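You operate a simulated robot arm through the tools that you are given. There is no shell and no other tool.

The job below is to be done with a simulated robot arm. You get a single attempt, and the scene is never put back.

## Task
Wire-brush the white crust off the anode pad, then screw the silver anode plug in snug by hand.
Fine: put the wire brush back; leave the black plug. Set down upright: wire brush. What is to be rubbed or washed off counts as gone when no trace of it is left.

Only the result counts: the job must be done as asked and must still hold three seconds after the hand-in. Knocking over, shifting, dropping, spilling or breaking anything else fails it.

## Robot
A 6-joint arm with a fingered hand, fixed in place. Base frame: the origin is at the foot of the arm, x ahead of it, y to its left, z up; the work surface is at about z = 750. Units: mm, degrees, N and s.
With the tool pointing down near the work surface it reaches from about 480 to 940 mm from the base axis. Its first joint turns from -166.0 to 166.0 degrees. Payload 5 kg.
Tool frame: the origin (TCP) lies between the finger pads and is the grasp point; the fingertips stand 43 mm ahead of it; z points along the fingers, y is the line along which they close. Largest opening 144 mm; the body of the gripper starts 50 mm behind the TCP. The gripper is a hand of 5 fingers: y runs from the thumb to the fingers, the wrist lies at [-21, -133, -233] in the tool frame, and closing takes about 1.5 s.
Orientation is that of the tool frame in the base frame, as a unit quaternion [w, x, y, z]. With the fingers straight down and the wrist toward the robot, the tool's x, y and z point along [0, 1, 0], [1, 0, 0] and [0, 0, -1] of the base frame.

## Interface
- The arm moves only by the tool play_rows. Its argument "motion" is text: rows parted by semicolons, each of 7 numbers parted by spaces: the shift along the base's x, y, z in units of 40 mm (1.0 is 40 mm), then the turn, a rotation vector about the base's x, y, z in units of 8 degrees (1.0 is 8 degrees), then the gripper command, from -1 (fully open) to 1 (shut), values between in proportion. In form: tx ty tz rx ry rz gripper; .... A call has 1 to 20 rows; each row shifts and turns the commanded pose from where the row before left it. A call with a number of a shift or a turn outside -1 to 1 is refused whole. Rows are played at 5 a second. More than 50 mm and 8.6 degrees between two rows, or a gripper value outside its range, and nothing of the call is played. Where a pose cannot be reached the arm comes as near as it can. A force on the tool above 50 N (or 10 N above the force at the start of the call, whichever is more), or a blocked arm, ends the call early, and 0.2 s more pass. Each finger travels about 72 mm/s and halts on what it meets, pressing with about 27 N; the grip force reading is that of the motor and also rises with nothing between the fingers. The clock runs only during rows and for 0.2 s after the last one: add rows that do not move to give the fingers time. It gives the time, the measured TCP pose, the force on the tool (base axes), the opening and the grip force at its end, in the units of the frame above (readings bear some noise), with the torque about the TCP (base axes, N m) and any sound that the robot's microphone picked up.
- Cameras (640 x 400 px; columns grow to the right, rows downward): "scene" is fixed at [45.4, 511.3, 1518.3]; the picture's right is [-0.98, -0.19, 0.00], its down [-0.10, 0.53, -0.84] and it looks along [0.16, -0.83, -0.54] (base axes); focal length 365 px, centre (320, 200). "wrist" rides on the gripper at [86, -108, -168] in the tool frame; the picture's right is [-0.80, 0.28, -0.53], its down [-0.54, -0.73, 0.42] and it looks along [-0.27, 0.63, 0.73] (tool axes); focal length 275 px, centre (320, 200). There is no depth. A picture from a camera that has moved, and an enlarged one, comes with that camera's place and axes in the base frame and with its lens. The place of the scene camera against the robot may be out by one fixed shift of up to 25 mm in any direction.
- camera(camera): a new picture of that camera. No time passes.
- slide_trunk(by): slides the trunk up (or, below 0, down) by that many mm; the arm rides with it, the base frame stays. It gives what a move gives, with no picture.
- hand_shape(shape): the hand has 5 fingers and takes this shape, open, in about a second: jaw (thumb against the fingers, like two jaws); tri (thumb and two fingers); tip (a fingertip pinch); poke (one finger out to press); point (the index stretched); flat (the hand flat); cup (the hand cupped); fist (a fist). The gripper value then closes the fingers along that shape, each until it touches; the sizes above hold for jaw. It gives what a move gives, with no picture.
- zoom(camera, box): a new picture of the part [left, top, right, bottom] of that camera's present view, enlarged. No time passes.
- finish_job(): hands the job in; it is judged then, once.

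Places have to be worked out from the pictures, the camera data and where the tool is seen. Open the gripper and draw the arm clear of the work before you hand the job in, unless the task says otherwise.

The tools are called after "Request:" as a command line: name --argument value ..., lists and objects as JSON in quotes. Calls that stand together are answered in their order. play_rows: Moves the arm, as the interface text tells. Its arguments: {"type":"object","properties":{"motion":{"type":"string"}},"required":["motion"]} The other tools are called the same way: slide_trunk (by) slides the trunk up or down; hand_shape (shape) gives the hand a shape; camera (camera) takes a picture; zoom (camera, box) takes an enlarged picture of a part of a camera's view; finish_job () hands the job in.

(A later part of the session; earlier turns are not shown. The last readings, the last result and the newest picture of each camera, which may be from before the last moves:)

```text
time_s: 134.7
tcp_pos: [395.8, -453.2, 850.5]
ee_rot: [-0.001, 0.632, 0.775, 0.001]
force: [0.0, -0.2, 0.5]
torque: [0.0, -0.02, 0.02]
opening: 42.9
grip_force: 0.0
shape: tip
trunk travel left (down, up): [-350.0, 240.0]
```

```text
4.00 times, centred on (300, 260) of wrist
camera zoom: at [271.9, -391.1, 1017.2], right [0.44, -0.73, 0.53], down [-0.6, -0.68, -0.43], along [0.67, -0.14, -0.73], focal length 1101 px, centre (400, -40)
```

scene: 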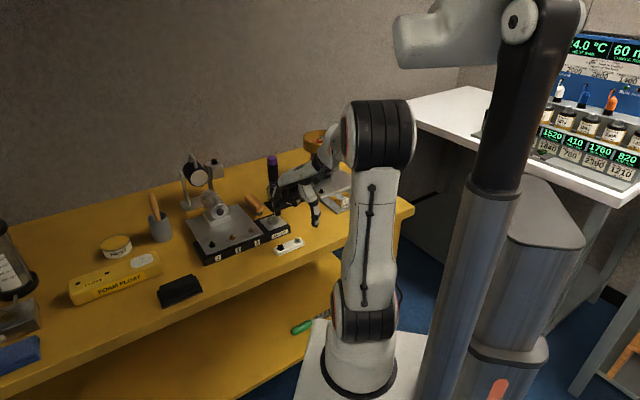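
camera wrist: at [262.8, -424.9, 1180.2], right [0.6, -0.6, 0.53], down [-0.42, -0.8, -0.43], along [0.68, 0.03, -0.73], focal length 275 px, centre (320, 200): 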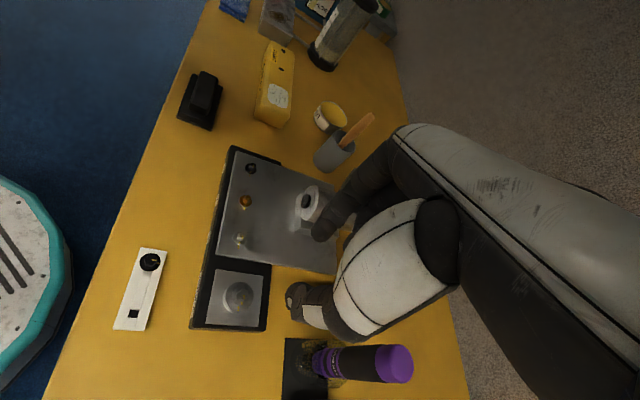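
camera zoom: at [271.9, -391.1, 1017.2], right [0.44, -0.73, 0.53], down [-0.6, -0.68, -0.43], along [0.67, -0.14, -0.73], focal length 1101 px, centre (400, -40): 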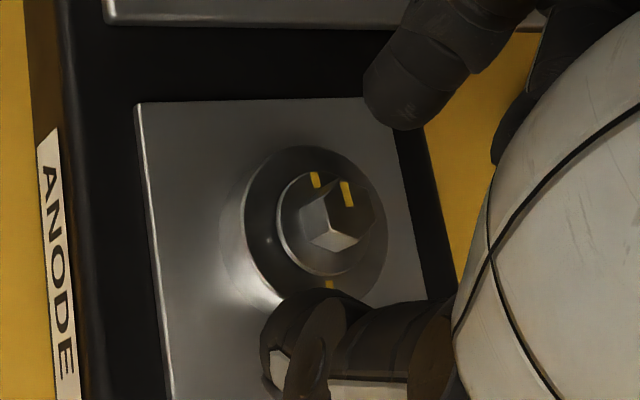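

Azimuth 11.6°, with the plug about 2.5 mm off along y. I recentre, lower to z≈840.5 and close in one go.

Request:
play_rows --motion "0.062 -0.008 -0.1 0 0 0 0.4; 0 0 -0.08 0 0 0 0.4; 0 0 -0.037 0 0 0 0.4; 0 0 0 0 0 0 0.4; 0 0 0 0 0 0 0.6; 0 0 0 0 0 0 0.7; 0 0 0 0 0 0 0.78; 0 0 0 0 0 0 0.9; 0 0 0 0 0 0 1; 0 0 0 0 0 0 1; 0 0 0 0 0 0 1"

Request:
zoom --camera "wrist" --box '[260, 210, 340, 310]'

```text
time_s: 137.1
tcp_pos: [398.0, -454.1, 841.2]
ee_rot: [-0.001, 0.633, 0.775, 0.001]
force: [-1.5, -0.2, -0.5]
torque: [-0.01, 0.04, -0.02]
opening: 6.2
grip_force: 26.6
shape: tip
trunk travel left (down, up): [-350.0, 240.0]
```

```text
4.00 times, centred on (300, 260) of wrist
camera zoom: at [274.7, -391.8, 1008.5], right [0.44, -0.73, 0.53], down [-0.6, -0.67, -0.43], along [0.67, -0.14, -0.73], focal length 1101 px, centre (400, -40)
```

zoom: 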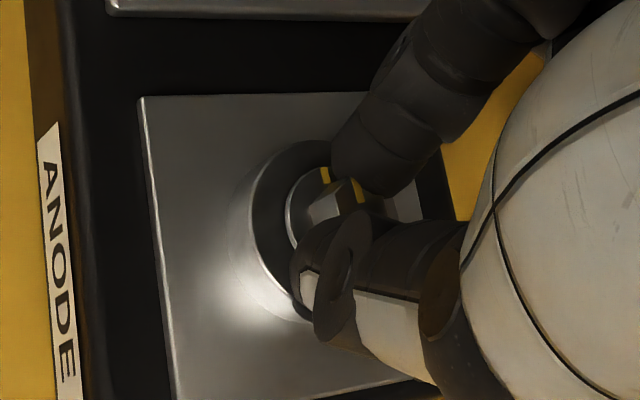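

Good grip (6.2 mm, 27 N). I turn clockwise 160° in one smooth pass around the plug axis with light preload.

Request:
play_rows --motion "-0.0021 -0.0027 -0.03 0 0 -1 1; -0.0025 -0.0024 0 0 0 -1 1; -0.0028 -0.0021 0 0 0 -1 1; -0.003 -0.0017 0 0 0 -1 1; -0.0032 -0.0012 -0.005 0 0 -1 1; -0.0034 -0.0008 0 0 0 -1 1; -0.0034 -0.0003 0 0 0 -1 1; -0.0034 0.0002 0 0 0 -1 1; -0.0034 0.0007 -0.005 0 0 -1 1; -0.0033 0.0011 0 0 0 -1 1; -0.0031 0.0016 0 0 0 -1 1; -0.0028 0.002 0 0 0 -1 1; -0.0025 0.0024 -0.005 0 0 -1 1; -0.0022 0.0027 0 0 0 -1 1; -0.0018 0.003 0 0 0 -1 1; -0.0013 0.0032 0 0 0 -1 1; -0.0009 0.0033 0 0 0 -1 1; -0.0004 0.0034 0 0 0 -1 1; 0.0001 0.0034 0 0 0 -1 1; 0.0006 0.0034 0 0 0 -1 1"

Request:
zoom --camera "wrist" --box '[260, 210, 340, 310]'

Request:
zoom --camera "scene" --box '[268, 204, 292, 230]'

```text
time_s: 141.3
tcp_pos: [395.0, -452.3, 839.9]
ee_rot: [0.002, 0.871, -0.49, 0.001]
force: [-3.6, -6.9, 16.4]
torque: [-0.49, 0.19, 0.07]
opening: 6.5
grip_force: 27.3
shape: tip
trunk travel left (down, up): [-350.0, 240.0]
```

```text
4.00 times, centred on (300, 260) of wrist
camera zoom: at [532.7, -470.2, 1007.5], right [-0.66, 0.53, 0.53], down [0.34, 0.84, -0.43], along [-0.67, -0.1, -0.73], focal length 1101 px, centre (400, -40)
```

zoom: 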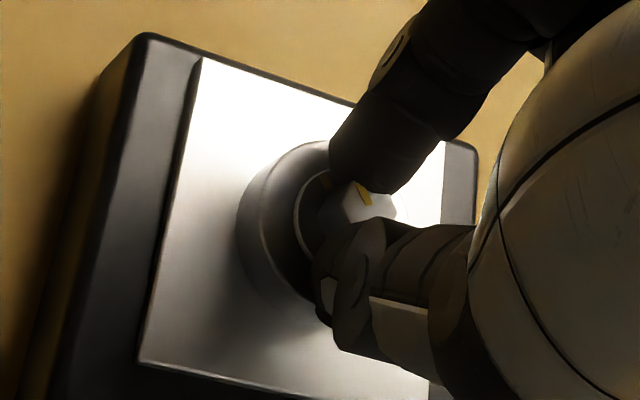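

```text
15.38 times, centred on (280, 217) of scene
camera zoom: at [45.4, 511.3, 1518.3], right [-0.98, -0.19, 0.0], down [-0.1, 0.53, -0.84], along [0.16, -0.83, -0.54], focal length 5614 px, centre (935, -62)
```

zoom: 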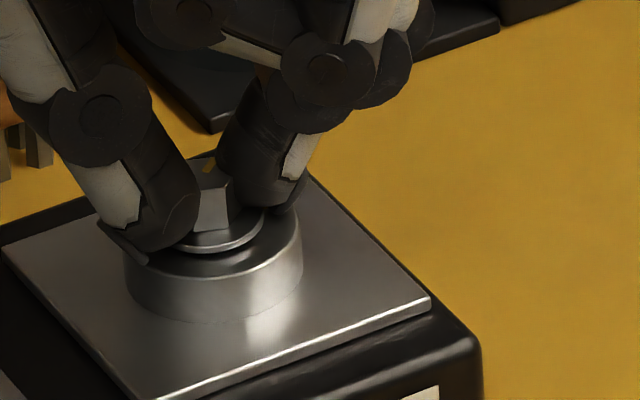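

The plug is turning and sinking; the gap is shrinking. I finish this stroke with two more steps, then open and rotate back in place.

Request:
play_rows --motion "0.001 0.0033 0.01 0 0 -1 1; 0.0015 0.0031 0 0 0 -1 1; 0 0 0 0 0 -0.53 1; 0 0 0 0 0 0 1; 0 0 0.03 0 0 0 0.8; 0 0 0 0 0 0 0.6; 0 0 0 0 0 0 0.4; 0 0 0.1 0 0 0 0.4; 0 0 0.2 0 0 0 0.4; 0 0 0.3 0 0 0 0.4; 0 0 0 0 0 0 0.4"

Request:
zoom --camera "scene" --box '[268, 204, 292, 230]'

Request:
zoom --camera "wrist" --box '[250, 220, 320, 300]'

```text
time_s: 143.7
tcp_pos: [397.1, -452.9, 865.0]
ee_rot: [0.0, 0.772, -0.635, 0.0]
force: [0.1, 0.7, 0.4]
torque: [0.0, 0.01, 0.0]
opening: 42.6
grip_force: 0.1
shape: tip
trunk travel left (down, up): [-350.0, 240.0]
```

```text
15.38 times, centred on (280, 217) of scene
camera zoom: at [45.4, 511.3, 1518.3], right [-0.98, -0.19, 0.0], down [-0.1, 0.53, -0.84], along [0.16, -0.83, -0.54], focal length 5614 px, centre (935, -62)
```

zoom: 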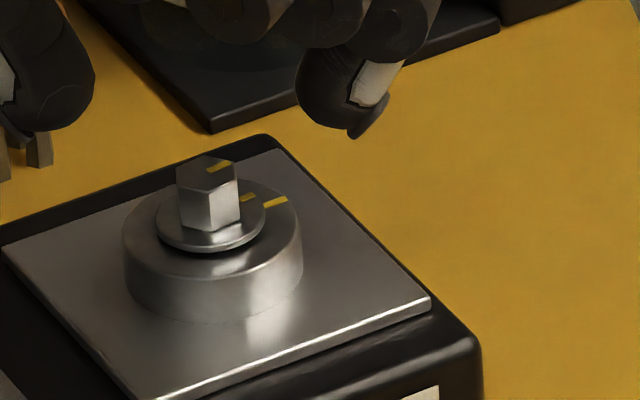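

```text
5.00 times, centred on (285, 260) of wrist
camera zoom: at [520.5, -516.3, 1032.3], right [-0.43, 0.73, 0.53], down [0.61, 0.67, -0.42], along [-0.67, 0.14, -0.73], focal length 1376 px, centre (495, -100)
```

zoom: 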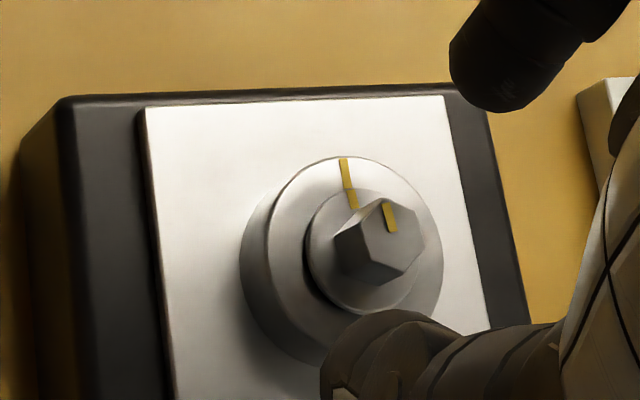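

Plug mark and boss mark nearly coincide now after about one full turn, but a gap under the flange remains. I rotate back 180° and repeat the stroke.

Request:
play_rows --motion "0 0 0 0 0 1 0.4; 0 0 0 0 0 1 0.4; 0 0 0 0 0 1 0.4; 0 0 0 0 0 1 0.4; 0 0 0 0 0 1 0.4; 0 0 0 0 0 1 0.4; 0 0 0 0 0 1 0.4; 0 0 0 0 0 1 0.4; 0 0 0 0 0 1 0.4; 0 0 0 0 0 1 0.4; 0 0 0 0 0 1 0.4; 0 0 0 0 0 1 0.4; 0 0 0 0 0 1 0.4; 0 0 0 0 0 1 0.4; 0 0 0 0 0 1 0.4; 0 0 0 0 0 1 0.4; 0 0 0 0 0 1 0.4; 0 0 0 0 0 1 0.4; 0 0 0 0 0 1 0.4; 0 0 0 0 0 1 0.4"

Request:
play_rows --motion "0 0 0 0 0 1 0.4; 0 0 0 0 0 1 0.4; 0.042 0.02 0 0 0 0.53 0.4; 0 0 -0.3 0 0 0 0.4; 0 0 -0.2 0 0 0 0.4; 0 0 -0.1 0 0 0 0.4; 0 0 0 0 0 0 0.4; 0 0 0 0 0 0 0.4"

Request:
zoom --camera "wrist" --box '[260, 210, 340, 310]'

```text
time_s: 147.9
tcp_pos: [396.4, -453.6, 863.7]
ee_rot: [-0.001, 0.758, 0.653, 0.002]
force: [0.0, -0.1, 0.5]
torque: [0.0, -0.03, 0.03]
opening: 42.8
grip_force: 0.1
shape: tip
trunk travel left (down, up): [-350.0, 240.0]
```

```text
time_s: 149.7
tcp_pos: [397.9, -452.8, 841.3]
ee_rot: [-0.001, 0.632, 0.775, 0.002]
force: [-0.2, -0.4, -0.2]
torque: [0.02, 0.0, -0.03]
opening: 42.6
grip_force: 0.0
shape: tip
trunk travel left (down, up): [-350.0, 240.0]
```

```text
4.00 times, centred on (300, 260) of wrist
camera zoom: at [274.5, -390.6, 1007.1], right [0.44, -0.73, 0.53], down [-0.6, -0.68, -0.43], along [0.67, -0.14, -0.73], focal length 1101 px, centre (400, -40)
```

zoom: 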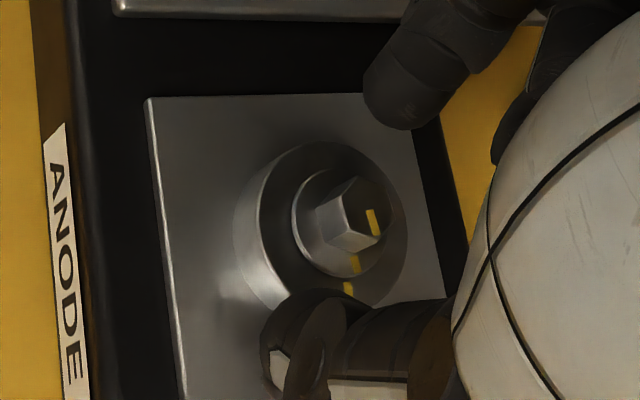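

True TCP [397.6,−453.1,839.1] matches the target. I close and turn through the first part of the stroke.

Request:
play_rows --motion "0 0 0 0 0 0 0.6; 0 0 0 0 0 0 0.7; 0 0 0 0 0 0 0.8; 0 0 0 0 0 0 1; 0 0 0 0 0 0 1; 0 0 0 0 0 0 1; 0 0 0 0 0 0 1; -0.0021 -0.0027 -0.02 0 0 -1 1; -0.0025 -0.0024 0 0 0 -1 1; -0.0028 -0.0021 0 0 0 -1 1; -0.003 -0.0017 0 0 0 -1 1; -0.0032 -0.0012 -0.005 0 0 -1 1; -0.0034 -0.0008 0 0 0 -1 1; -0.0034 -0.0003 0 0 0 -1 1; -0.0034 0.0002 0 0 0 -1 1; -0.0034 0.0007 -0.005 0 0 -1 1; -0.0033 0.0011 0 0 0 -1 1; -0.0031 0.0016 0 0 0 -1 1; -0.0028 0.002 0 0 0 -1 1; -0.0025 0.0024 -0.005 0 0 -1 1"

Request:
zoom --camera "wrist" --box '[260, 210, 340, 310]'

Request:
zoom --camera "scene" --box '[268, 204, 292, 230]'

```text
time_s: 153.9
tcp_pos: [396.8, -452.2, 840.5]
ee_rot: [0.002, 1.0, -0.023, 0.002]
force: [3.8, -11.1, 11.1]
torque: [-0.53, -0.33, 0.1]
opening: 9.4
grip_force: 27.2
shape: tip
trunk travel left (down, up): [-350.0, 240.0]
```

```text
4.00 times, centred on (300, 260) of wrist
camera zoom: at [487.0, -348.1, 1007.1], right [-0.81, -0.25, 0.53], down [-0.51, 0.75, -0.43], along [-0.29, -0.62, -0.73], focal length 1101 px, centre (400, -40)
```

zoom: 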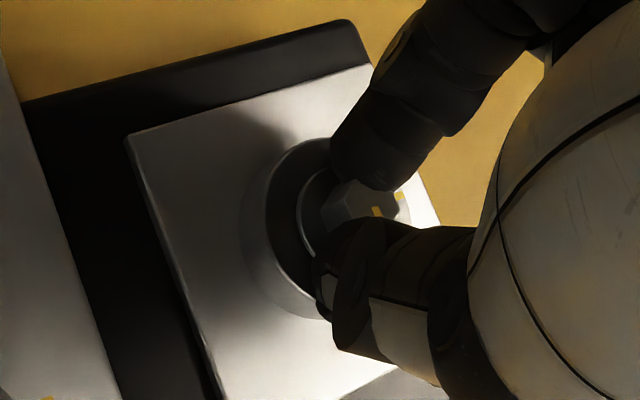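

```text
15.38 times, centred on (280, 217) of scene
camera zoom: at [45.4, 511.3, 1518.3], right [-0.98, -0.19, 0.0], down [-0.1, 0.53, -0.84], along [0.16, -0.83, -0.54], focal length 5614 px, centre (935, -62)
```

zoom: 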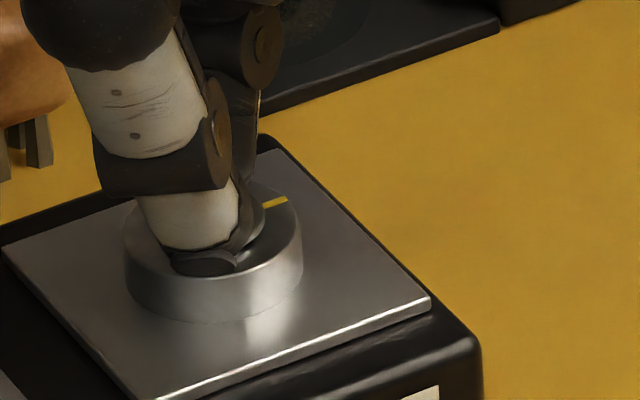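

The plug still follows the hand, with the usual lateral load along the pinch line. I relieve it by 1.5 mm and complete the stroke.

Request:
play_rows --motion "0 -0.04 0 0 0 0 1; -0.0022 0.0027 0 0 0 -1 1; -0.0018 0.003 0 0 0 -1 1; -0.0013 0.0032 0 0 0 -1 1; -0.0009 0.0033 0 0 0 -1 1; -0.0204 0.0034 0 0 0 -1 1; 0.0001 0.0034 0 0 0 -1 1; 0.0006 0.0034 0 0 0 -1 1; 0.001 0.0033 0 0 0 -1 1; 0.0015 0.0031 0 0 0 -1 1; 0 0 0 0 0 -0.53 1; 0 0 0 0 0 0 1"

Request:
zoom --camera "wrist" --box '[260, 210, 340, 310]'

Request:
zoom --camera "scene" --box '[268, 204, 292, 230]'

```text
time_s: 156.5
tcp_pos: [395.1, -452.8, 839.2]
ee_rot: [0.001, 0.772, -0.636, 0.001]
force: [-4.6, -7.4, 16.3]
torque: [-0.42, 0.28, 0.12]
opening: 9.6
grip_force: 26.7
shape: tip
trunk travel left (down, up): [-350.0, 240.0]
```

```text
4.00 times, centred on (300, 260) of wrist
camera zoom: at [518.7, -516.7, 1007.1], right [-0.43, 0.73, 0.53], down [0.61, 0.67, -0.43], along [-0.67, 0.14, -0.73], focal length 1101 px, centre (400, -40)
```

zoom: 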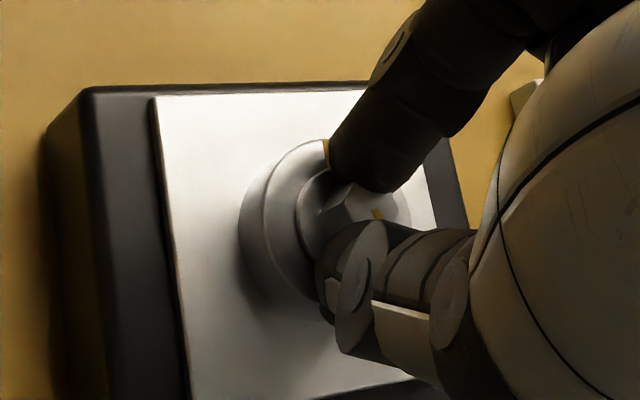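

```text
15.38 times, centred on (280, 217) of scene
camera zoom: at [45.4, 511.3, 1518.3], right [-0.98, -0.19, 0.0], down [-0.1, 0.53, -0.84], along [0.16, -0.83, -0.54], focal length 5614 px, centre (935, -62)
```

zoom: 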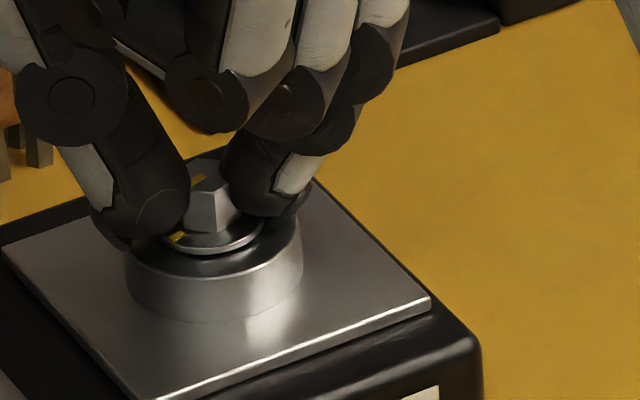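

The plug has turned further, with reaction torque rising slightly (0.12 N·m), and a small gap remaining. I open, lift a little and rotate back for the next stroke.

Request:
play_rows --motion "0 0 0.03 0 0 0 0.8; 0 0 0 0 0 0 0.6; 0 0 0 0 0 0 0.4; 0 0 0.1 0 0 0 0.4; 0 0 0.1 0 0 0 0.4; 0 0 0 0 0 1 0.4; 0 0 0 0 0 1 0.4; 0 0 0 0 0 1 0.4; 0 0 0 0 0 1 0.4; 0 0 0 0 0 1 0.4; 0 0 0 0 0 1 0.4; 0 0 0 0 0 1 0.4; 0 0 0 0 0 1 0.4; 0 0 0 0 0 1 0.4; 0 0 0 0 0 1 0.4; 0 0 0 0 0 1 0.4; 0 0 0 0 0 1 0.4; 0 0 0 0 0 1 0.4; 0 0 0 0 0 1 0.4; 0 0 0 0 0 1 0.4"

Request:
play_rows --motion "0 0 0 0 0 1 0.4; 0 0 0 0 0 1 0.4; 0 0 0 0 0 1 0.4; 0 0 0 0 0 1 0.4; 0 0 0 0 0 1 0.4; 0 0 0 0 0 1 0.4; 0 0 0 0 0 1 0.4; 0.02 0.01 0 0 0 0.53 0.4; 0 0 -0.1 0 0 0 0.4; 0 0 -0.1 0 0 0 0.4; 0 0 -0.02 0 0 0 0.4; 0 0 0 0 0 0 0.4; 0 0 0 0 0 0 0.4"

Request:
zoom --camera "wrist" --box '[260, 210, 340, 310]'

Request:
zoom --camera "scene" --box '[268, 204, 292, 230]'

```text
time_s: 160.7
tcp_pos: [394.8, -452.8, 849.2]
ee_rot: [0.0, 0.936, 0.352, 0.001]
force: [-0.3, 0.2, 0.2]
torque: [-0.02, 0.02, 0.03]
opening: 43.0
grip_force: 0.0
shape: tip
trunk travel left (down, up): [-350.0, 240.0]
```

```text
time_s: 163.5
tcp_pos: [397.0, -452.7, 841.3]
ee_rot: [-0.002, 0.632, 0.775, 0.001]
force: [-0.5, 0.2, -0.2]
torque: [0.03, -0.01, -0.01]
opening: 42.7
grip_force: 0.0
shape: tip
trunk travel left (down, up): [-350.0, 240.0]
```

```text
4.00 times, centred on (300, 260) of wrist
camera zoom: at [273.7, -390.8, 1007.4], right [0.44, -0.73, 0.53], down [-0.6, -0.68, -0.43], along [0.67, -0.14, -0.73], focal length 1101 px, centre (400, -40)
```

zoom: 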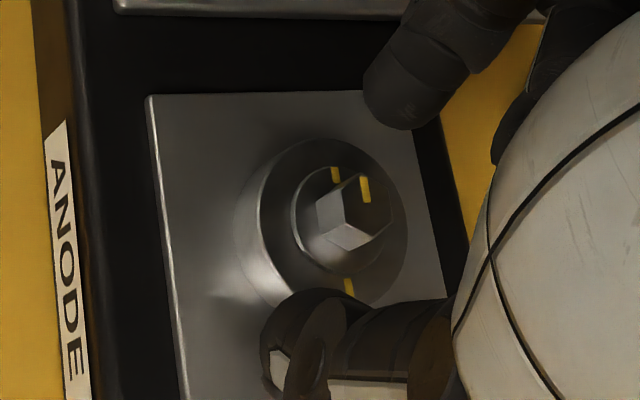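

```text
15.38 times, centred on (280, 217) of scene
camera zoom: at [45.4, 511.3, 1518.3], right [-0.98, -0.19, 0.0], down [-0.1, 0.53, -0.84], along [0.16, -0.83, -0.54], focal length 5614 px, centre (935, -62)
```

zoom: 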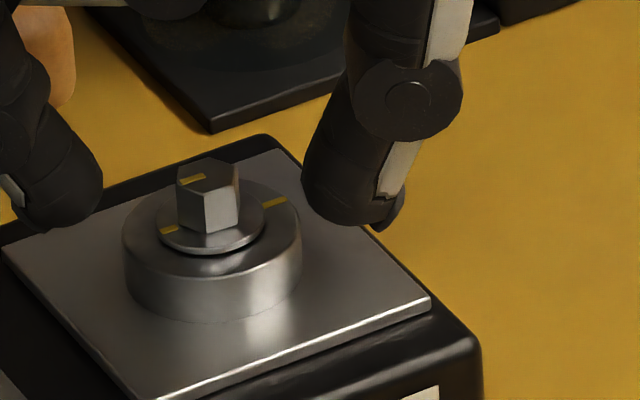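

The plug has sunk about 1.6 mm in total (about 1 mm per turn), leaving about 1.2 mm. I recentre, close and turn through the first part of the next stroke.

Request:
play_rows --motion "0.032 0.004 -0.015 0 0 0 0.4; 0 0 0 0 0 0 0.6; 0 0 0 0 0 0 0.7; 0 0 0 0 0 0 0.8; 0 0 0 0 0 0 1; 0 0 0 0 0 0 1; 0 0 0 0 0 0 1; -0.0021 -0.0027 -0.02 0 0 -1 1; -0.0025 -0.0024 0 0 0 -1 1; -0.0028 -0.0021 0 0 0 -1 1; -0.003 -0.0017 0 0 0 -1 1; -0.0032 -0.0012 -0.005 0 0 -1 1; -0.0034 -0.0108 0 0 0 -1 1; -0.0034 -0.0103 0 0 0 -1 1; -0.0034 -0.0098 0 0 0 -1 1; -0.0034 -0.0093 -0.005 0 0 -1 1; -0.0033 0.0011 0 0 0 -1 1; -0.0031 0.0016 0 0 0 -1 1; -0.0028 0.002 0 0 0 -1 1; -0.0025 0.0024 -0.005 0 0 -1 1"

Request:
zoom --camera "wrist" --box '[260, 210, 340, 310]'

```text
time_s: 167.7
tcp_pos: [398.2, -454.1, 838.8]
ee_rot: [0.003, 1.0, -0.022, 0.003]
force: [11.5, -5.9, 23.7]
torque: [-0.12, -0.45, 0.1]
opening: 10.8
grip_force: 27.3
shape: tip
trunk travel left (down, up): [-350.0, 240.0]
```

```text
4.00 times, centred on (300, 260) of wrist
camera zoom: at [487.8, -350.1, 1005.9], right [-0.81, -0.25, 0.53], down [-0.51, 0.75, -0.43], along [-0.29, -0.62, -0.73], focal length 1101 px, centre (400, -40)
```

zoom: 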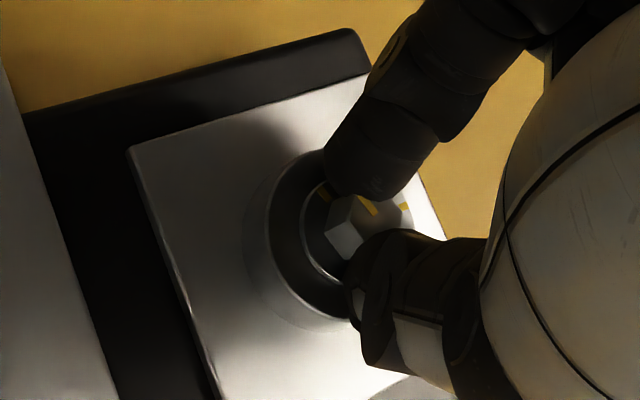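

The hex slipped partly in the grip (about 36° lost) because the pinch drifted sideways. I release, lift, and measure the plug's position and orientation again.

Request:
play_rows --motion "-0.03 0 0.03 0 0 0 0.8; 0 0 0 0 0 0 0.6; 0 0 0 0 0 0 0.4; 0 0 0.3 0 0 0 0.4; 0 0 0.5 0 0 0 0.4; 0 0 0.5 0 0 0 0.4; 0 0 0 0 0 0 0.4; 0 0 0 0 0 0 0.4"

Request:
zoom --camera "wrist" --box '[255, 225, 315, 295]'

Request:
zoom --camera "scene" --box '[268, 204, 292, 230]'

```text
time_s: 169.5
tcp_pos: [393.9, -454.0, 891.0]
ee_rot: [0.0, 1.0, -0.022, 0.001]
force: [0.3, -0.4, 0.1]
torque: [0.0, 0.03, 0.03]
opening: 43.1
grip_force: 0.0
shape: tip
trunk travel left (down, up): [-350.0, 240.0]
```

```text
5.71 times, centred on (285, 260) of wrist
camera zoom: at [484.9, -349.1, 1058.0], right [-0.81, -0.25, 0.53], down [-0.51, 0.75, -0.42], along [-0.29, -0.61, -0.73], focal length 1573 px, centre (520, -143)
```

zoom: 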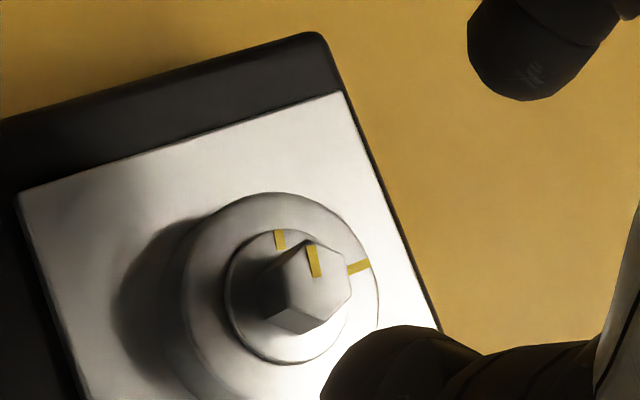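

```text
15.38 times, centred on (280, 217) of scene
camera zoom: at [45.4, 511.3, 1518.3], right [-0.98, -0.19, 0.0], down [-0.1, 0.53, -0.84], along [0.16, -0.83, -0.54], focal length 5614 px, centre (935, -62)
```

zoom: 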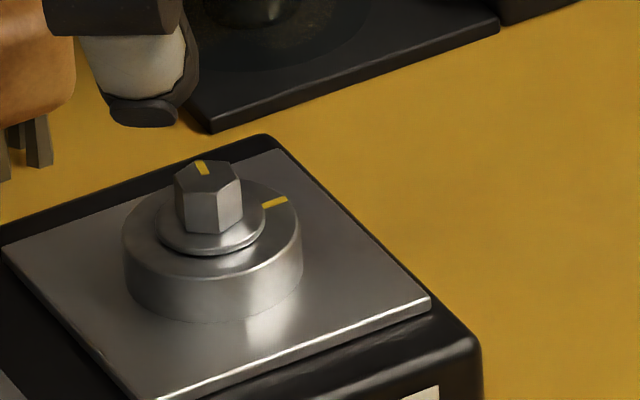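

The slip was small (mark now at about −57°, 1.8 turns so far), with about 1 mm gap left. I regrasp at azimuth −86.5° on the next flats, so an 80° turn will bring the marks into line.

Request:
play_rows --motion "0.032 -0.025 0 0 0 0.75 0.4; 0 0 -0.5 0 0 0 0.4; 0 0 -0.5 0 0 0 0.4; 0 0 -0.27 0 0 0 0.4; 0 0 0 0 0 0 0.4; 0 0 0 0 0 0 0.4"

Request:
zoom --camera "wrist" --box '[260, 210, 340, 310]'

```text
time_s: 170.9
tcp_pos: [397.9, -453.3, 839.0]
ee_rot: [0.0, 1.0, 0.031, 0.0]
force: [-0.3, -0.2, -1.0]
torque: [0.0, 0.0, -0.02]
opening: 43.1
grip_force: 0.1
shape: tip
trunk travel left (down, up): [-350.0, 240.0]
```

```text
4.00 times, centred on (300, 260) of wrist
camera zoom: at [476.5, -341.3, 1006.7], right [-0.78, -0.33, 0.53], down [-0.58, 0.69, -0.42], along [-0.23, -0.64, -0.73], focal length 1101 px, centre (400, -40)
```

zoom: 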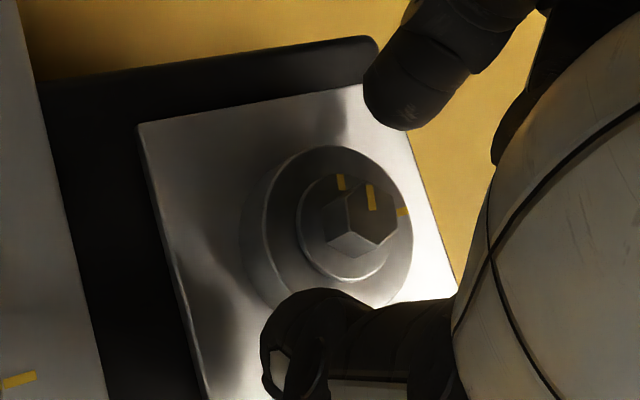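

The plug is at tool (−1.6,−1.2), so I shift 2.6 mm to centre it, close, and turn 80° clockwise with drift compensation.

Request:
play_rows --motion "-0.06 -0.004 0 0 0 0 0.4; 0 0 0 0 0 0 0.4; 0 0 0 0 0 0 0.6; 0 0 0 0 0 0 0.7; 0 0 0 0 0 0 0.8; 0 0 0 0 0 0 1; 0 0 0 0 0 0 1; 0 0 0 0 0 0 1; 0 0 0 0 0 0 1"

Request:
zoom --camera "wrist" --box '[260, 210, 340, 310]'

```text
time_s: 172.9
tcp_pos: [393.3, -455.1, 840.4]
ee_rot: [0.0, 1.0, 0.031, 0.0]
force: [0.3, 0.3, -0.3]
torque: [-0.05, 0.01, 0.01]
opening: 9.6
grip_force: 26.6
shape: tip
trunk travel left (down, up): [-350.0, 240.0]
```

```text
4.00 times, centred on (300, 260) of wrist
camera zoom: at [473.7, -341.8, 1007.0], right [-0.78, -0.33, 0.53], down [-0.58, 0.69, -0.42], along [-0.23, -0.64, -0.73], focal length 1101 px, centre (400, -40)
```

zoom: 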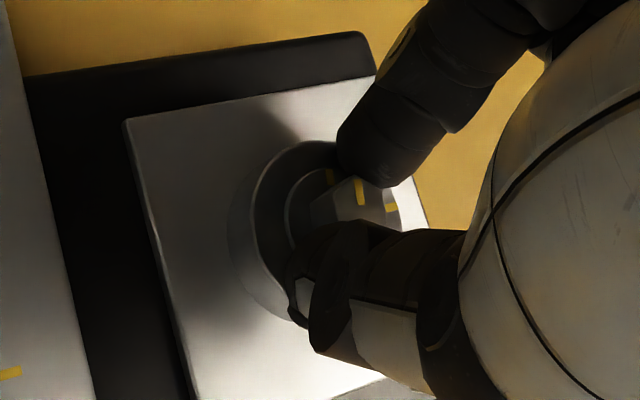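

Clean grip with zero load. I turn 80° clockwise.

Request:
play_rows --motion "-0.0057 0.0022 -0.02 0 0 -1 1; -0.0052 0.0026 0 0 0 -1 1; -0.0046 0.003 0 0 0 -1 1; -0.004 0.0033 0 0 0 -1 1; -0.0034 0.0035 -0.005 0 0 -1 1; -0.0027 0.0036 0 0 0 -1 1; -0.002 0.0036 0 0 0 -1 1; -0.0013 0.0035 0 0 0 -1 1; -0.0007 0.0033 0 0 0 -1 1; 0 0.0031 0 0 0 -1 1; 0 0 0 0 0 0 1"

Request:
zoom --camera "wrist" --box '[260, 210, 340, 310]'

Request:
zoom --camera "scene" --box '[268, 204, 292, 230]'

```text
time_s: 175.3
tcp_pos: [394.1, -454.0, 839.5]
ee_rot: [0.0, 0.785, -0.619, 0.001]
force: [-9.7, -1.8, 3.4]
torque: [-0.12, 0.34, 0.06]
opening: 9.1
grip_force: 27.0
shape: tip
trunk travel left (down, up): [-350.0, 240.0]
```

```text
4.00 times, centred on (300, 260) of wrist
camera zoom: at [518.4, -512.6, 1006.3], right [-0.46, 0.71, 0.53], down [0.58, 0.69, -0.42], along [-0.67, 0.11, -0.73], focal length 1101 px, centre (400, -40)
```

zoom: 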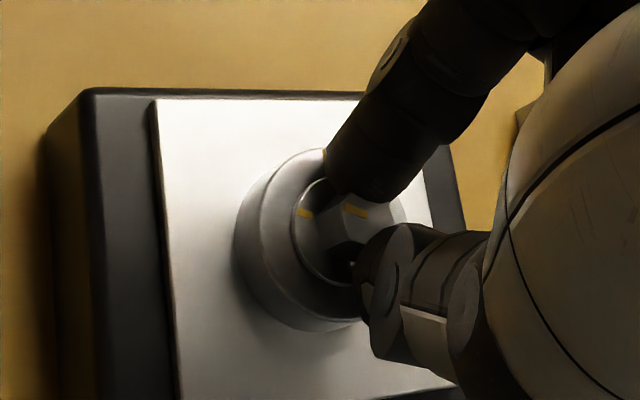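

```text
15.38 times, centred on (280, 217) of scene
camera zoom: at [45.4, 511.3, 1518.3], right [-0.98, -0.19, 0.0], down [-0.1, 0.53, -0.84], along [0.16, -0.83, -0.54], focal length 5614 px, centre (935, -62)
```

zoom: 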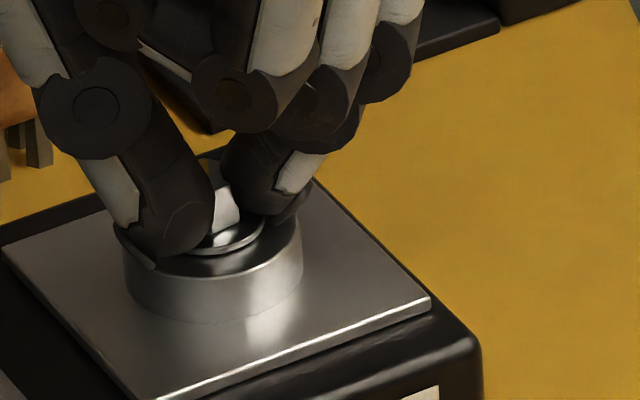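

The fingers slipped around the hex this time (the mark only moved about 15°), which suggests resistance is rising. I release, lift and look at the gap closely.

Request:
play_rows --motion "0 0 0.03 0 0 0 0.8; 0 0 0 0 0 0 0.6; 0 0 0 0 0 0 0.4; 0 0 0.3 0 0 0 0.4; 0 0 0.5 0 0 0 0.4; 0 0 0.7 0 0 0 0.4; 0 0 0 0 0 0 0.4; 0 0 0 0 0 0 0.4"

Request:
zoom --camera "wrist" --box '[250, 235, 300, 285]'

Request:
zoom --camera "scene" --box '[268, 204, 292, 230]'

```text
time_s: 177.1
tcp_pos: [393.4, -455.6, 899.7]
ee_rot: [0.002, 0.785, -0.62, 0.001]
force: [0.6, -0.4, -1.1]
torque: [-0.03, 0.0, 0.01]
opening: 43.3
grip_force: 0.0
shape: tip
trunk travel left (down, up): [-350.0, 240.0]
```

```text
8.00 times, centred on (275, 260) of wrist
camera zoom: at [518.4, -514.5, 1067.5], right [-0.46, 0.71, 0.53], down [0.58, 0.7, -0.42], along [-0.67, 0.11, -0.73], focal length 2202 px, centre (680, -280)
```

zoom: 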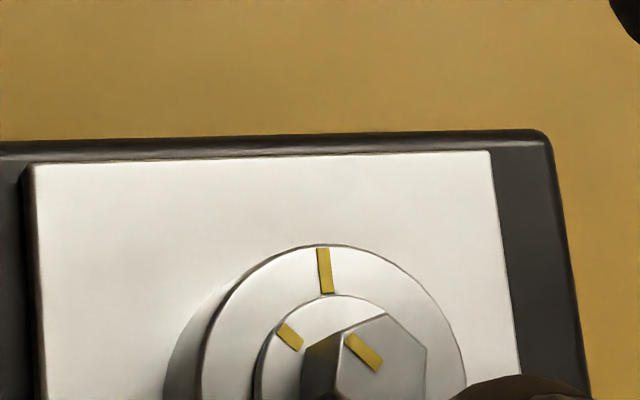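

```text
15.38 times, centred on (280, 217) of scene
camera zoom: at [45.4, 511.3, 1518.3], right [-0.98, -0.19, 0.0], down [-0.1, 0.53, -0.84], along [0.16, -0.83, -0.54], focal length 5614 px, centre (935, -62)
```

zoom: 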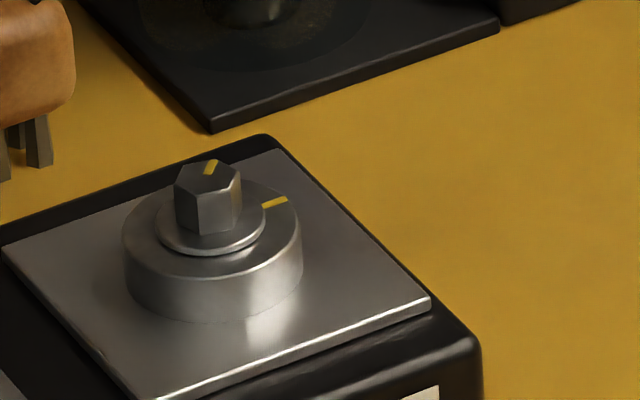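

Mark is at about −92° and only a hairline gap remains, so torque is rising beyond what a two-finger pinch can hold. The tri shape would grip three alternate flats like a chuck. I rotate back 160° and switch to tri.

Request:
play_rows --motion "0 0 0 0 0 1 0.4; 0 0 0 0 0 1 0.4; 0 0 0 0 0 1 0.4; 0 0 0 0 0 1 0.4; 0 0 0 0 0 1 0.4; 0 0 0 0 0 1 0.4; 0 0 0 0 0 1 0.4; 0 0 0 0 0 1 0.4; 0 0 0 0 0 1 0.4; 0 0 0 0 0 1 0.4; 0 0 0 0 0 1 0.4; 0 0 0 0 0 1 0.4; 0 0 0 0 0 1 0.4; 0 0 0 0 0 1 0.4; 0 0 0 0 0 1 0.4; 0 0 0 0 0 1 0.4; 0 0 0 0 0 1 0.4; 0 0 0 0 0 1 0.4; 0 0 0 0 0 1 0.4; 0 0 0 0 0 1 0.4"

Request:
hand_shape --shape "tri"

Request:
play_rows --motion "0 0 0 0 0 0.5 -0.2; 0 0 0 0 0 0 0.1; 0 0 0 0 0 0 0.3; 0 0 0 0 0 0 0.3; 0 0 0 0 0 0 0.3; 0 0 0 0 0 0 0.3"

Request:
zoom --camera "wrist" --box '[245, 225, 305, 295]'

Request:
camera --camera "wrist"

```text
time_s: 181.3
tcp_pos: [392.7, -455.4, 900.0]
ee_rot: [-0.001, 0.746, 0.666, 0.001]
force: [0.5, 0.1, 0.6]
torque: [-0.03, 0.01, 0.0]
opening: 42.8
grip_force: 0.0
shape: tip
trunk travel left (down, up): [-350.0, 240.0]
```

```text
time_s: 182.2
tcp_pos: [394.7, -454.4, 901.1]
ee_rot: [-0.002, 0.746, 0.666, 0.001]
force: [-1.0, -0.3, -0.1]
torque: [0.01, 0.0, -0.02]
opening: 143.5
grip_force: 0.0
shape: tri
trunk travel left (down, up): [-350.0, 240.0]
```

```text
time_s: 183.6
tcp_pos: [393.3, -453.7, 900.5]
ee_rot: [-0.001, 0.722, 0.692, 0.001]
force: [0.1, 0.4, -0.3]
torque: [-0.01, -0.02, 0.01]
opening: 50.7
grip_force: 0.0
shape: tri
trunk travel left (down, up): [-350.0, 240.0]
```

```text
5.71 times, centred on (275, 260) of wrist
camera zoom: at [288.3, -364.2, 1067.4], right [0.25, -0.81, 0.53], down [-0.75, -0.51, -0.43], along [0.61, -0.29, -0.73], focal length 1573 px, centre (577, -143)
```

zoom: 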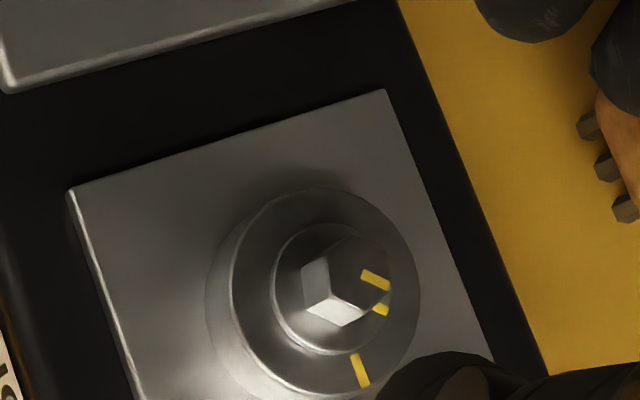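

```text
taken
camera wrist: at [288.3, -364.2, 1067.4], right [0.25, -0.81, 0.53], down [-0.75, -0.51, -0.43], along [0.61, -0.29, -0.73], focal length 275 px, centre (320, 200)
```

wrist: 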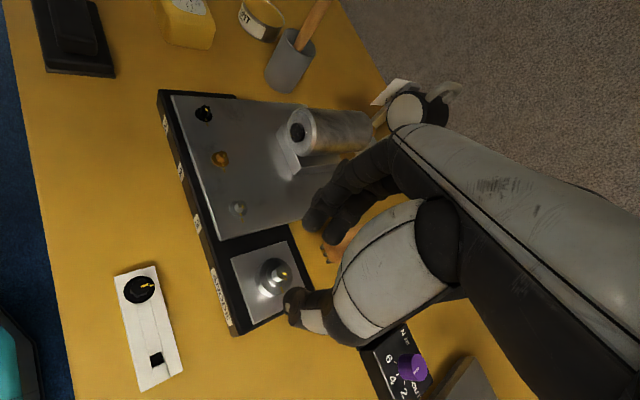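

The mark is at about −90° and y azimuth −2.4° squares the thumb to a flat. For the tri grip I place the plug at tool (−2.5, +3), between the two fingers and thumb, and descend.

Request:
play_rows --motion "0.024 0.0875 0 0 0 0 0.3; 0 0 -0.6 0 0 0 0.3; 0 0 -0.5 0 0 0 0.3; 0 0 -0.25 0 0 0 0.3; 0 0 0 0 0 0 0.3; 0 0 0 0 0 0 0.3"

Request:
zoom --camera "wrist" --box '[250, 190, 350, 310]'

Request:
zoom --camera "scene" --box '[262, 192, 298, 228]'

```text
time_s: 185.0
tcp_pos: [395.2, -451.1, 846.7]
ee_rot: [-0.001, 0.723, 0.691, 0.001]
force: [-0.6, 0.1, -0.2]
torque: [-0.03, 0.05, -0.01]
opening: 50.6
grip_force: 0.0
shape: tri
trunk travel left (down, up): [-350.0, 240.0]
```

```text
3.33 times, centred on (300, 250) of wrist
camera zoom: at [289.4, -361.2, 1013.2], right [0.25, -0.81, 0.53], down [-0.75, -0.51, -0.43], along [0.61, -0.29, -0.73], focal length 918 px, centre (387, 33)
```

zoom: 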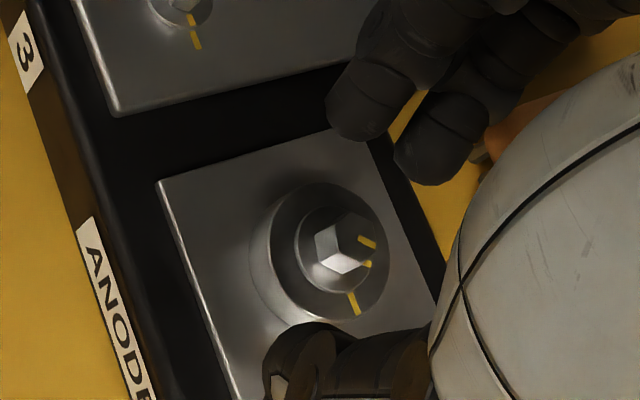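

```text
11.11 times, centred on (280, 210) of scene
camera zoom: at [45.4, 511.3, 1518.3], right [-0.98, -0.19, 0.0], down [-0.1, 0.53, -0.84], along [0.16, -0.83, -0.54], focal length 4055 px, centre (764, 89)
```

zoom: 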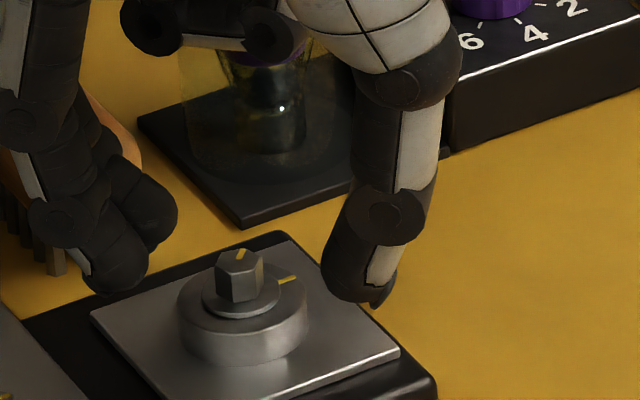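

The plug is at tool (−2.5, 2.9) exactly as planned. I lower 4.5 mm and close the tri grip.

Request:
play_rows --motion "0 0 -0.07 0 0 0 0.3; 0 0 -0.042 0 0 0 0.3; 0 0 0 0 0 0 0.3; 0 0 0 0 0 0 0.5; 0 0 0 0 0 0 0.65; 0 0 0 0 0 0 0.75; 0 0 0 0 0 0 0.85; 0 0 0 0 0 0 1; 0 0 0 0 0 0 1; 0 0 0 0 0 0 1; 0 0 0 0 0 0 1"

Request:
zoom --camera "wrist" --box '[260, 200, 340, 300]'

Request:
zoom --camera "scene" --box '[262, 192, 298, 228]'

```text
time_s: 187.4
tcp_pos: [393.8, -450.7, 841.5]
ee_rot: [0.0, 0.722, 0.692, 0.002]
force: [-4.5, 1.1, 4.0]
torque: [0.06, 0.06, -0.01]
opening: 2.0
grip_force: 26.8
shape: tri
trunk travel left (down, up): [-350.0, 240.0]
```

```text
4.00 times, centred on (300, 250) of wrist
camera zoom: at [289.2, -360.9, 1009.1], right [0.25, -0.81, 0.53], down [-0.75, -0.51, -0.43], along [0.62, -0.29, -0.73], focal length 1101 px, centre (400, 0)
```

zoom: 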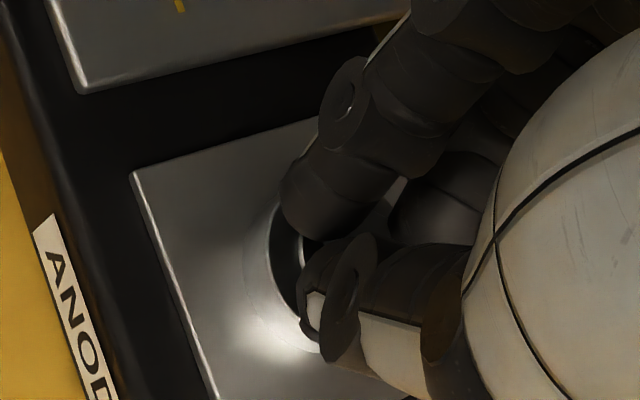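

```text
11.11 times, centred on (280, 210) of scene
camera zoom: at [45.4, 511.3, 1518.3], right [-0.98, -0.19, 0.0], down [-0.1, 0.53, -0.84], along [0.16, -0.83, -0.54], focal length 4055 px, centre (764, 89)
```

zoom: 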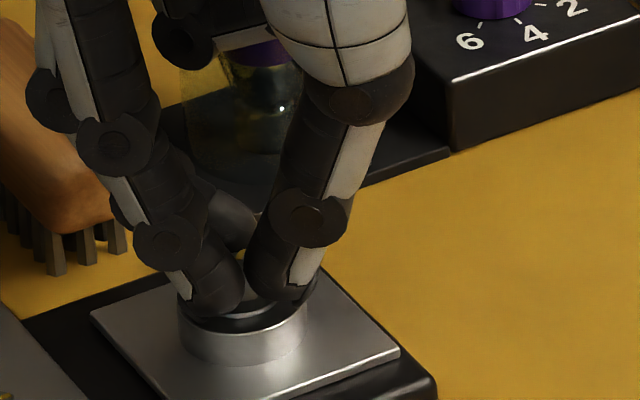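

The tri grip has wrapped the hex (opening 2 mm, 27 N). I turn 48° clockwise about the plug axis and read the torque.

Request:
play_rows --motion "0.0075 0.0078 -0.01 0 0 -1 1; 0.0087 0.0063 0 0 0 -1 1; 0.0096 0.0047 0 0 0 -1 1; 0.0103 0.003 0 0 0 -1 1; 0.0108 0.0012 0 0 0 -1 1; 0.011 -0.0006 0 0 0 -1 1; 0 0 0 0 0 0 1"

Request:
zoom --camera "wrist" --box '[260, 200, 340, 300]'

Request:
zoom --camera "scene" --box '[268, 204, 292, 230]'

```text
time_s: 189.0
tcp_pos: [396.0, -449.9, 841.8]
ee_rot: [0.001, 0.941, 0.339, 0.0]
force: [-11.5, 5.2, 4.2]
torque: [0.13, 0.37, 0.01]
opening: 2.0
grip_force: 27.1
shape: tri
trunk travel left (down, up): [-350.0, 240.0]
```

```text
4.00 times, centred on (300, 250) of wrist
camera zoom: at [392.4, -311.1, 1008.9], right [-0.44, -0.73, 0.53], down [-0.88, 0.22, -0.42], along [0.19, -0.65, -0.73], focal length 1101 px, centre (400, 0)
```

zoom: 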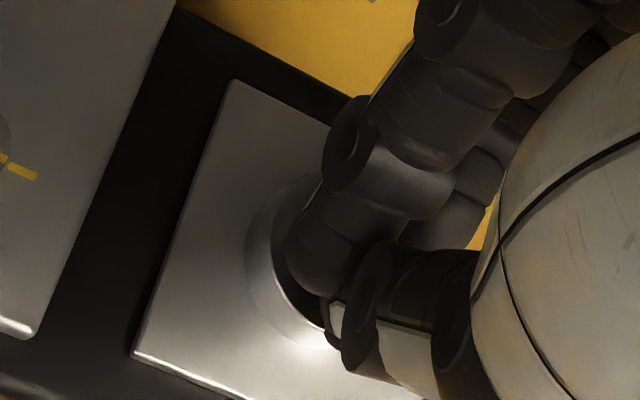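

```text
15.38 times, centred on (280, 217) of scene
camera zoom: at [45.4, 511.3, 1518.3], right [-0.98, -0.19, 0.0], down [-0.1, 0.53, -0.84], along [0.16, -0.83, -0.54], focal length 5614 px, centre (935, -62)
```

zoom: 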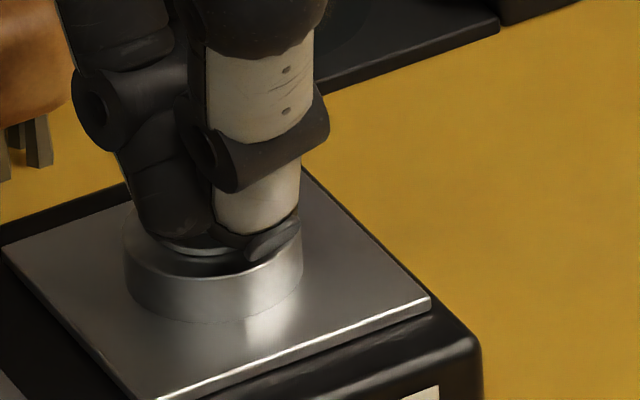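

Lateral load shows my orbit centre is off by about 3 mm. I shift to relieve it and turn another 56°.

Request:
play_rows --motion "-0.05 0.025 0 0 0 0 1; -0.03 0.016 0 0 0 0 1; 0.0135 0.0038 0 0 0 -1 1; 0.014 0.0018 0 0 0 -1 1; 0.0142 -0.0005 0 0 0 -1 1; 0.0142 -0.0028 0 0 0 -1 1; 0.0138 -0.005 0 0 0 -1 1; 0.0131 -0.0072 0 0 0 -1 1; 0.0122 -0.0093 0 0 0 -1 1; 0 0 0 0 0 0 1"

Request:
zoom --camera "wrist" --box '[260, 200, 340, 300]'

Request:
zoom --camera "scene" --box '[268, 204, 292, 230]'

```text
time_s: 191.2
tcp_pos: [397.0, -447.5, 842.0]
ee_rot: [0.0, 0.99, -0.144, 0.0]
force: [-9.0, 14.3, 1.5]
torque: [0.44, 0.32, -0.02]
opening: 0.9
grip_force: 27.3
shape: tri
trunk travel left (down, up): [-350.0, 240.0]
```

```text
4.00 times, centred on (300, 250) of wrist
camera zoom: at [509.7, -368.5, 1008.7], right [-0.85, -0.04, 0.53], down [-0.31, 0.85, -0.42], along [-0.43, -0.52, -0.73], focal length 1101 px, centre (400, 0)
```

zoom: 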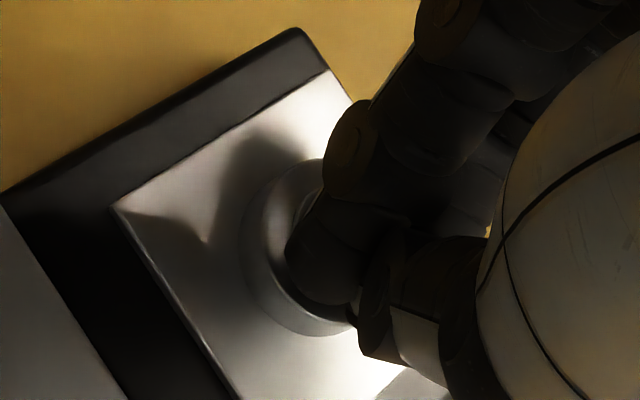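

```text
15.38 times, centred on (280, 217) of scene
camera zoom: at [45.4, 511.3, 1518.3], right [-0.98, -0.19, 0.0], down [-0.1, 0.53, -0.84], along [0.16, -0.83, -0.54], focal length 5614 px, centre (935, -62)
```

zoom: 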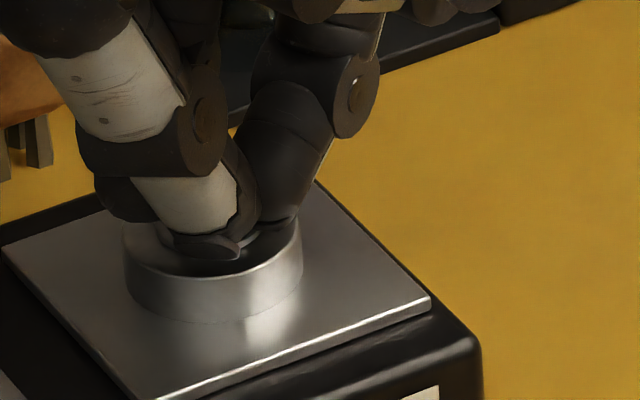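

The opening fell to 0.9 mm with growing side load, so the hex may be slipping out between the fingers. I release, lift, and check what happened to the plug.

Request:
play_rows --motion "0 0 0.02 0 0 0 0.8; 0 0 0 0 0 0 0.5; 0 0 0 0 0 0 0.3; 0 0 0.2 0 0 0 0.3; 0 0 0.5 0 0 0 0.3; 0 0 0.7 0 0 0 0.3; 0 0 0 0 0 0 0.3; 0 0 0 0 0 0 0.3"

Request:
zoom --camera "wrist" --box '[245, 225, 305, 295]'

Request:
zoom --camera "scene" --box '[268, 204, 292, 230]'

```text
time_s: 193.0
tcp_pos: [398.6, -447.2, 897.3]
ee_rot: [0.0, 0.99, -0.143, 0.001]
force: [0.2, -0.5, -0.4]
torque: [0.01, -0.02, -0.02]
opening: 50.0
grip_force: 0.0
shape: tri
trunk travel left (down, up): [-350.0, 240.0]
```

```text
5.71 times, centred on (275, 260) of wrist
camera zoom: at [511.0, -369.3, 1064.3], right [-0.85, -0.05, 0.53], down [-0.31, 0.85, -0.42], along [-0.43, -0.53, -0.73], focal length 1573 px, centre (577, -143)
```

zoom: 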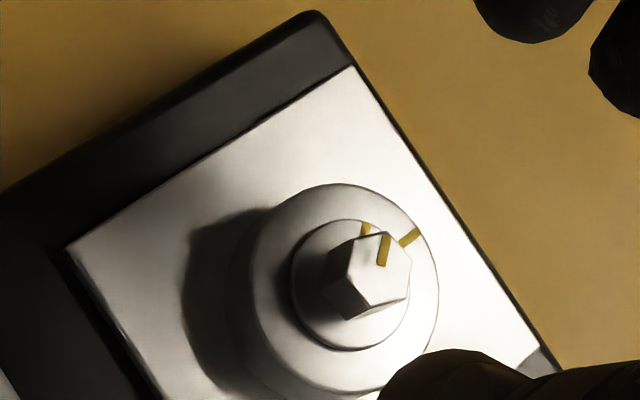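

```text
15.38 times, centred on (280, 217) of scene
camera zoom: at [45.4, 511.3, 1518.3], right [-0.98, -0.19, 0.0], down [-0.1, 0.53, -0.84], along [0.16, -0.83, -0.54], focal length 5614 px, centre (935, -62)
```

zoom: 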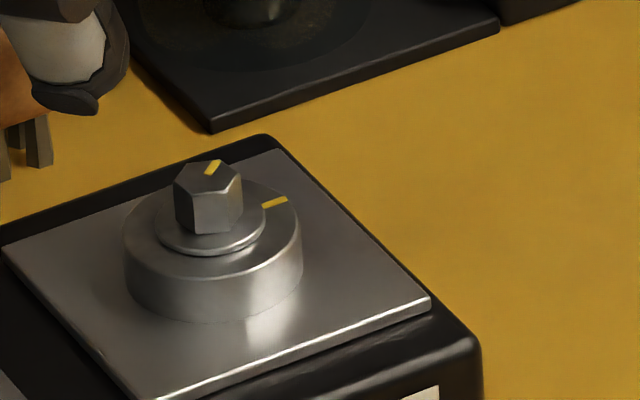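

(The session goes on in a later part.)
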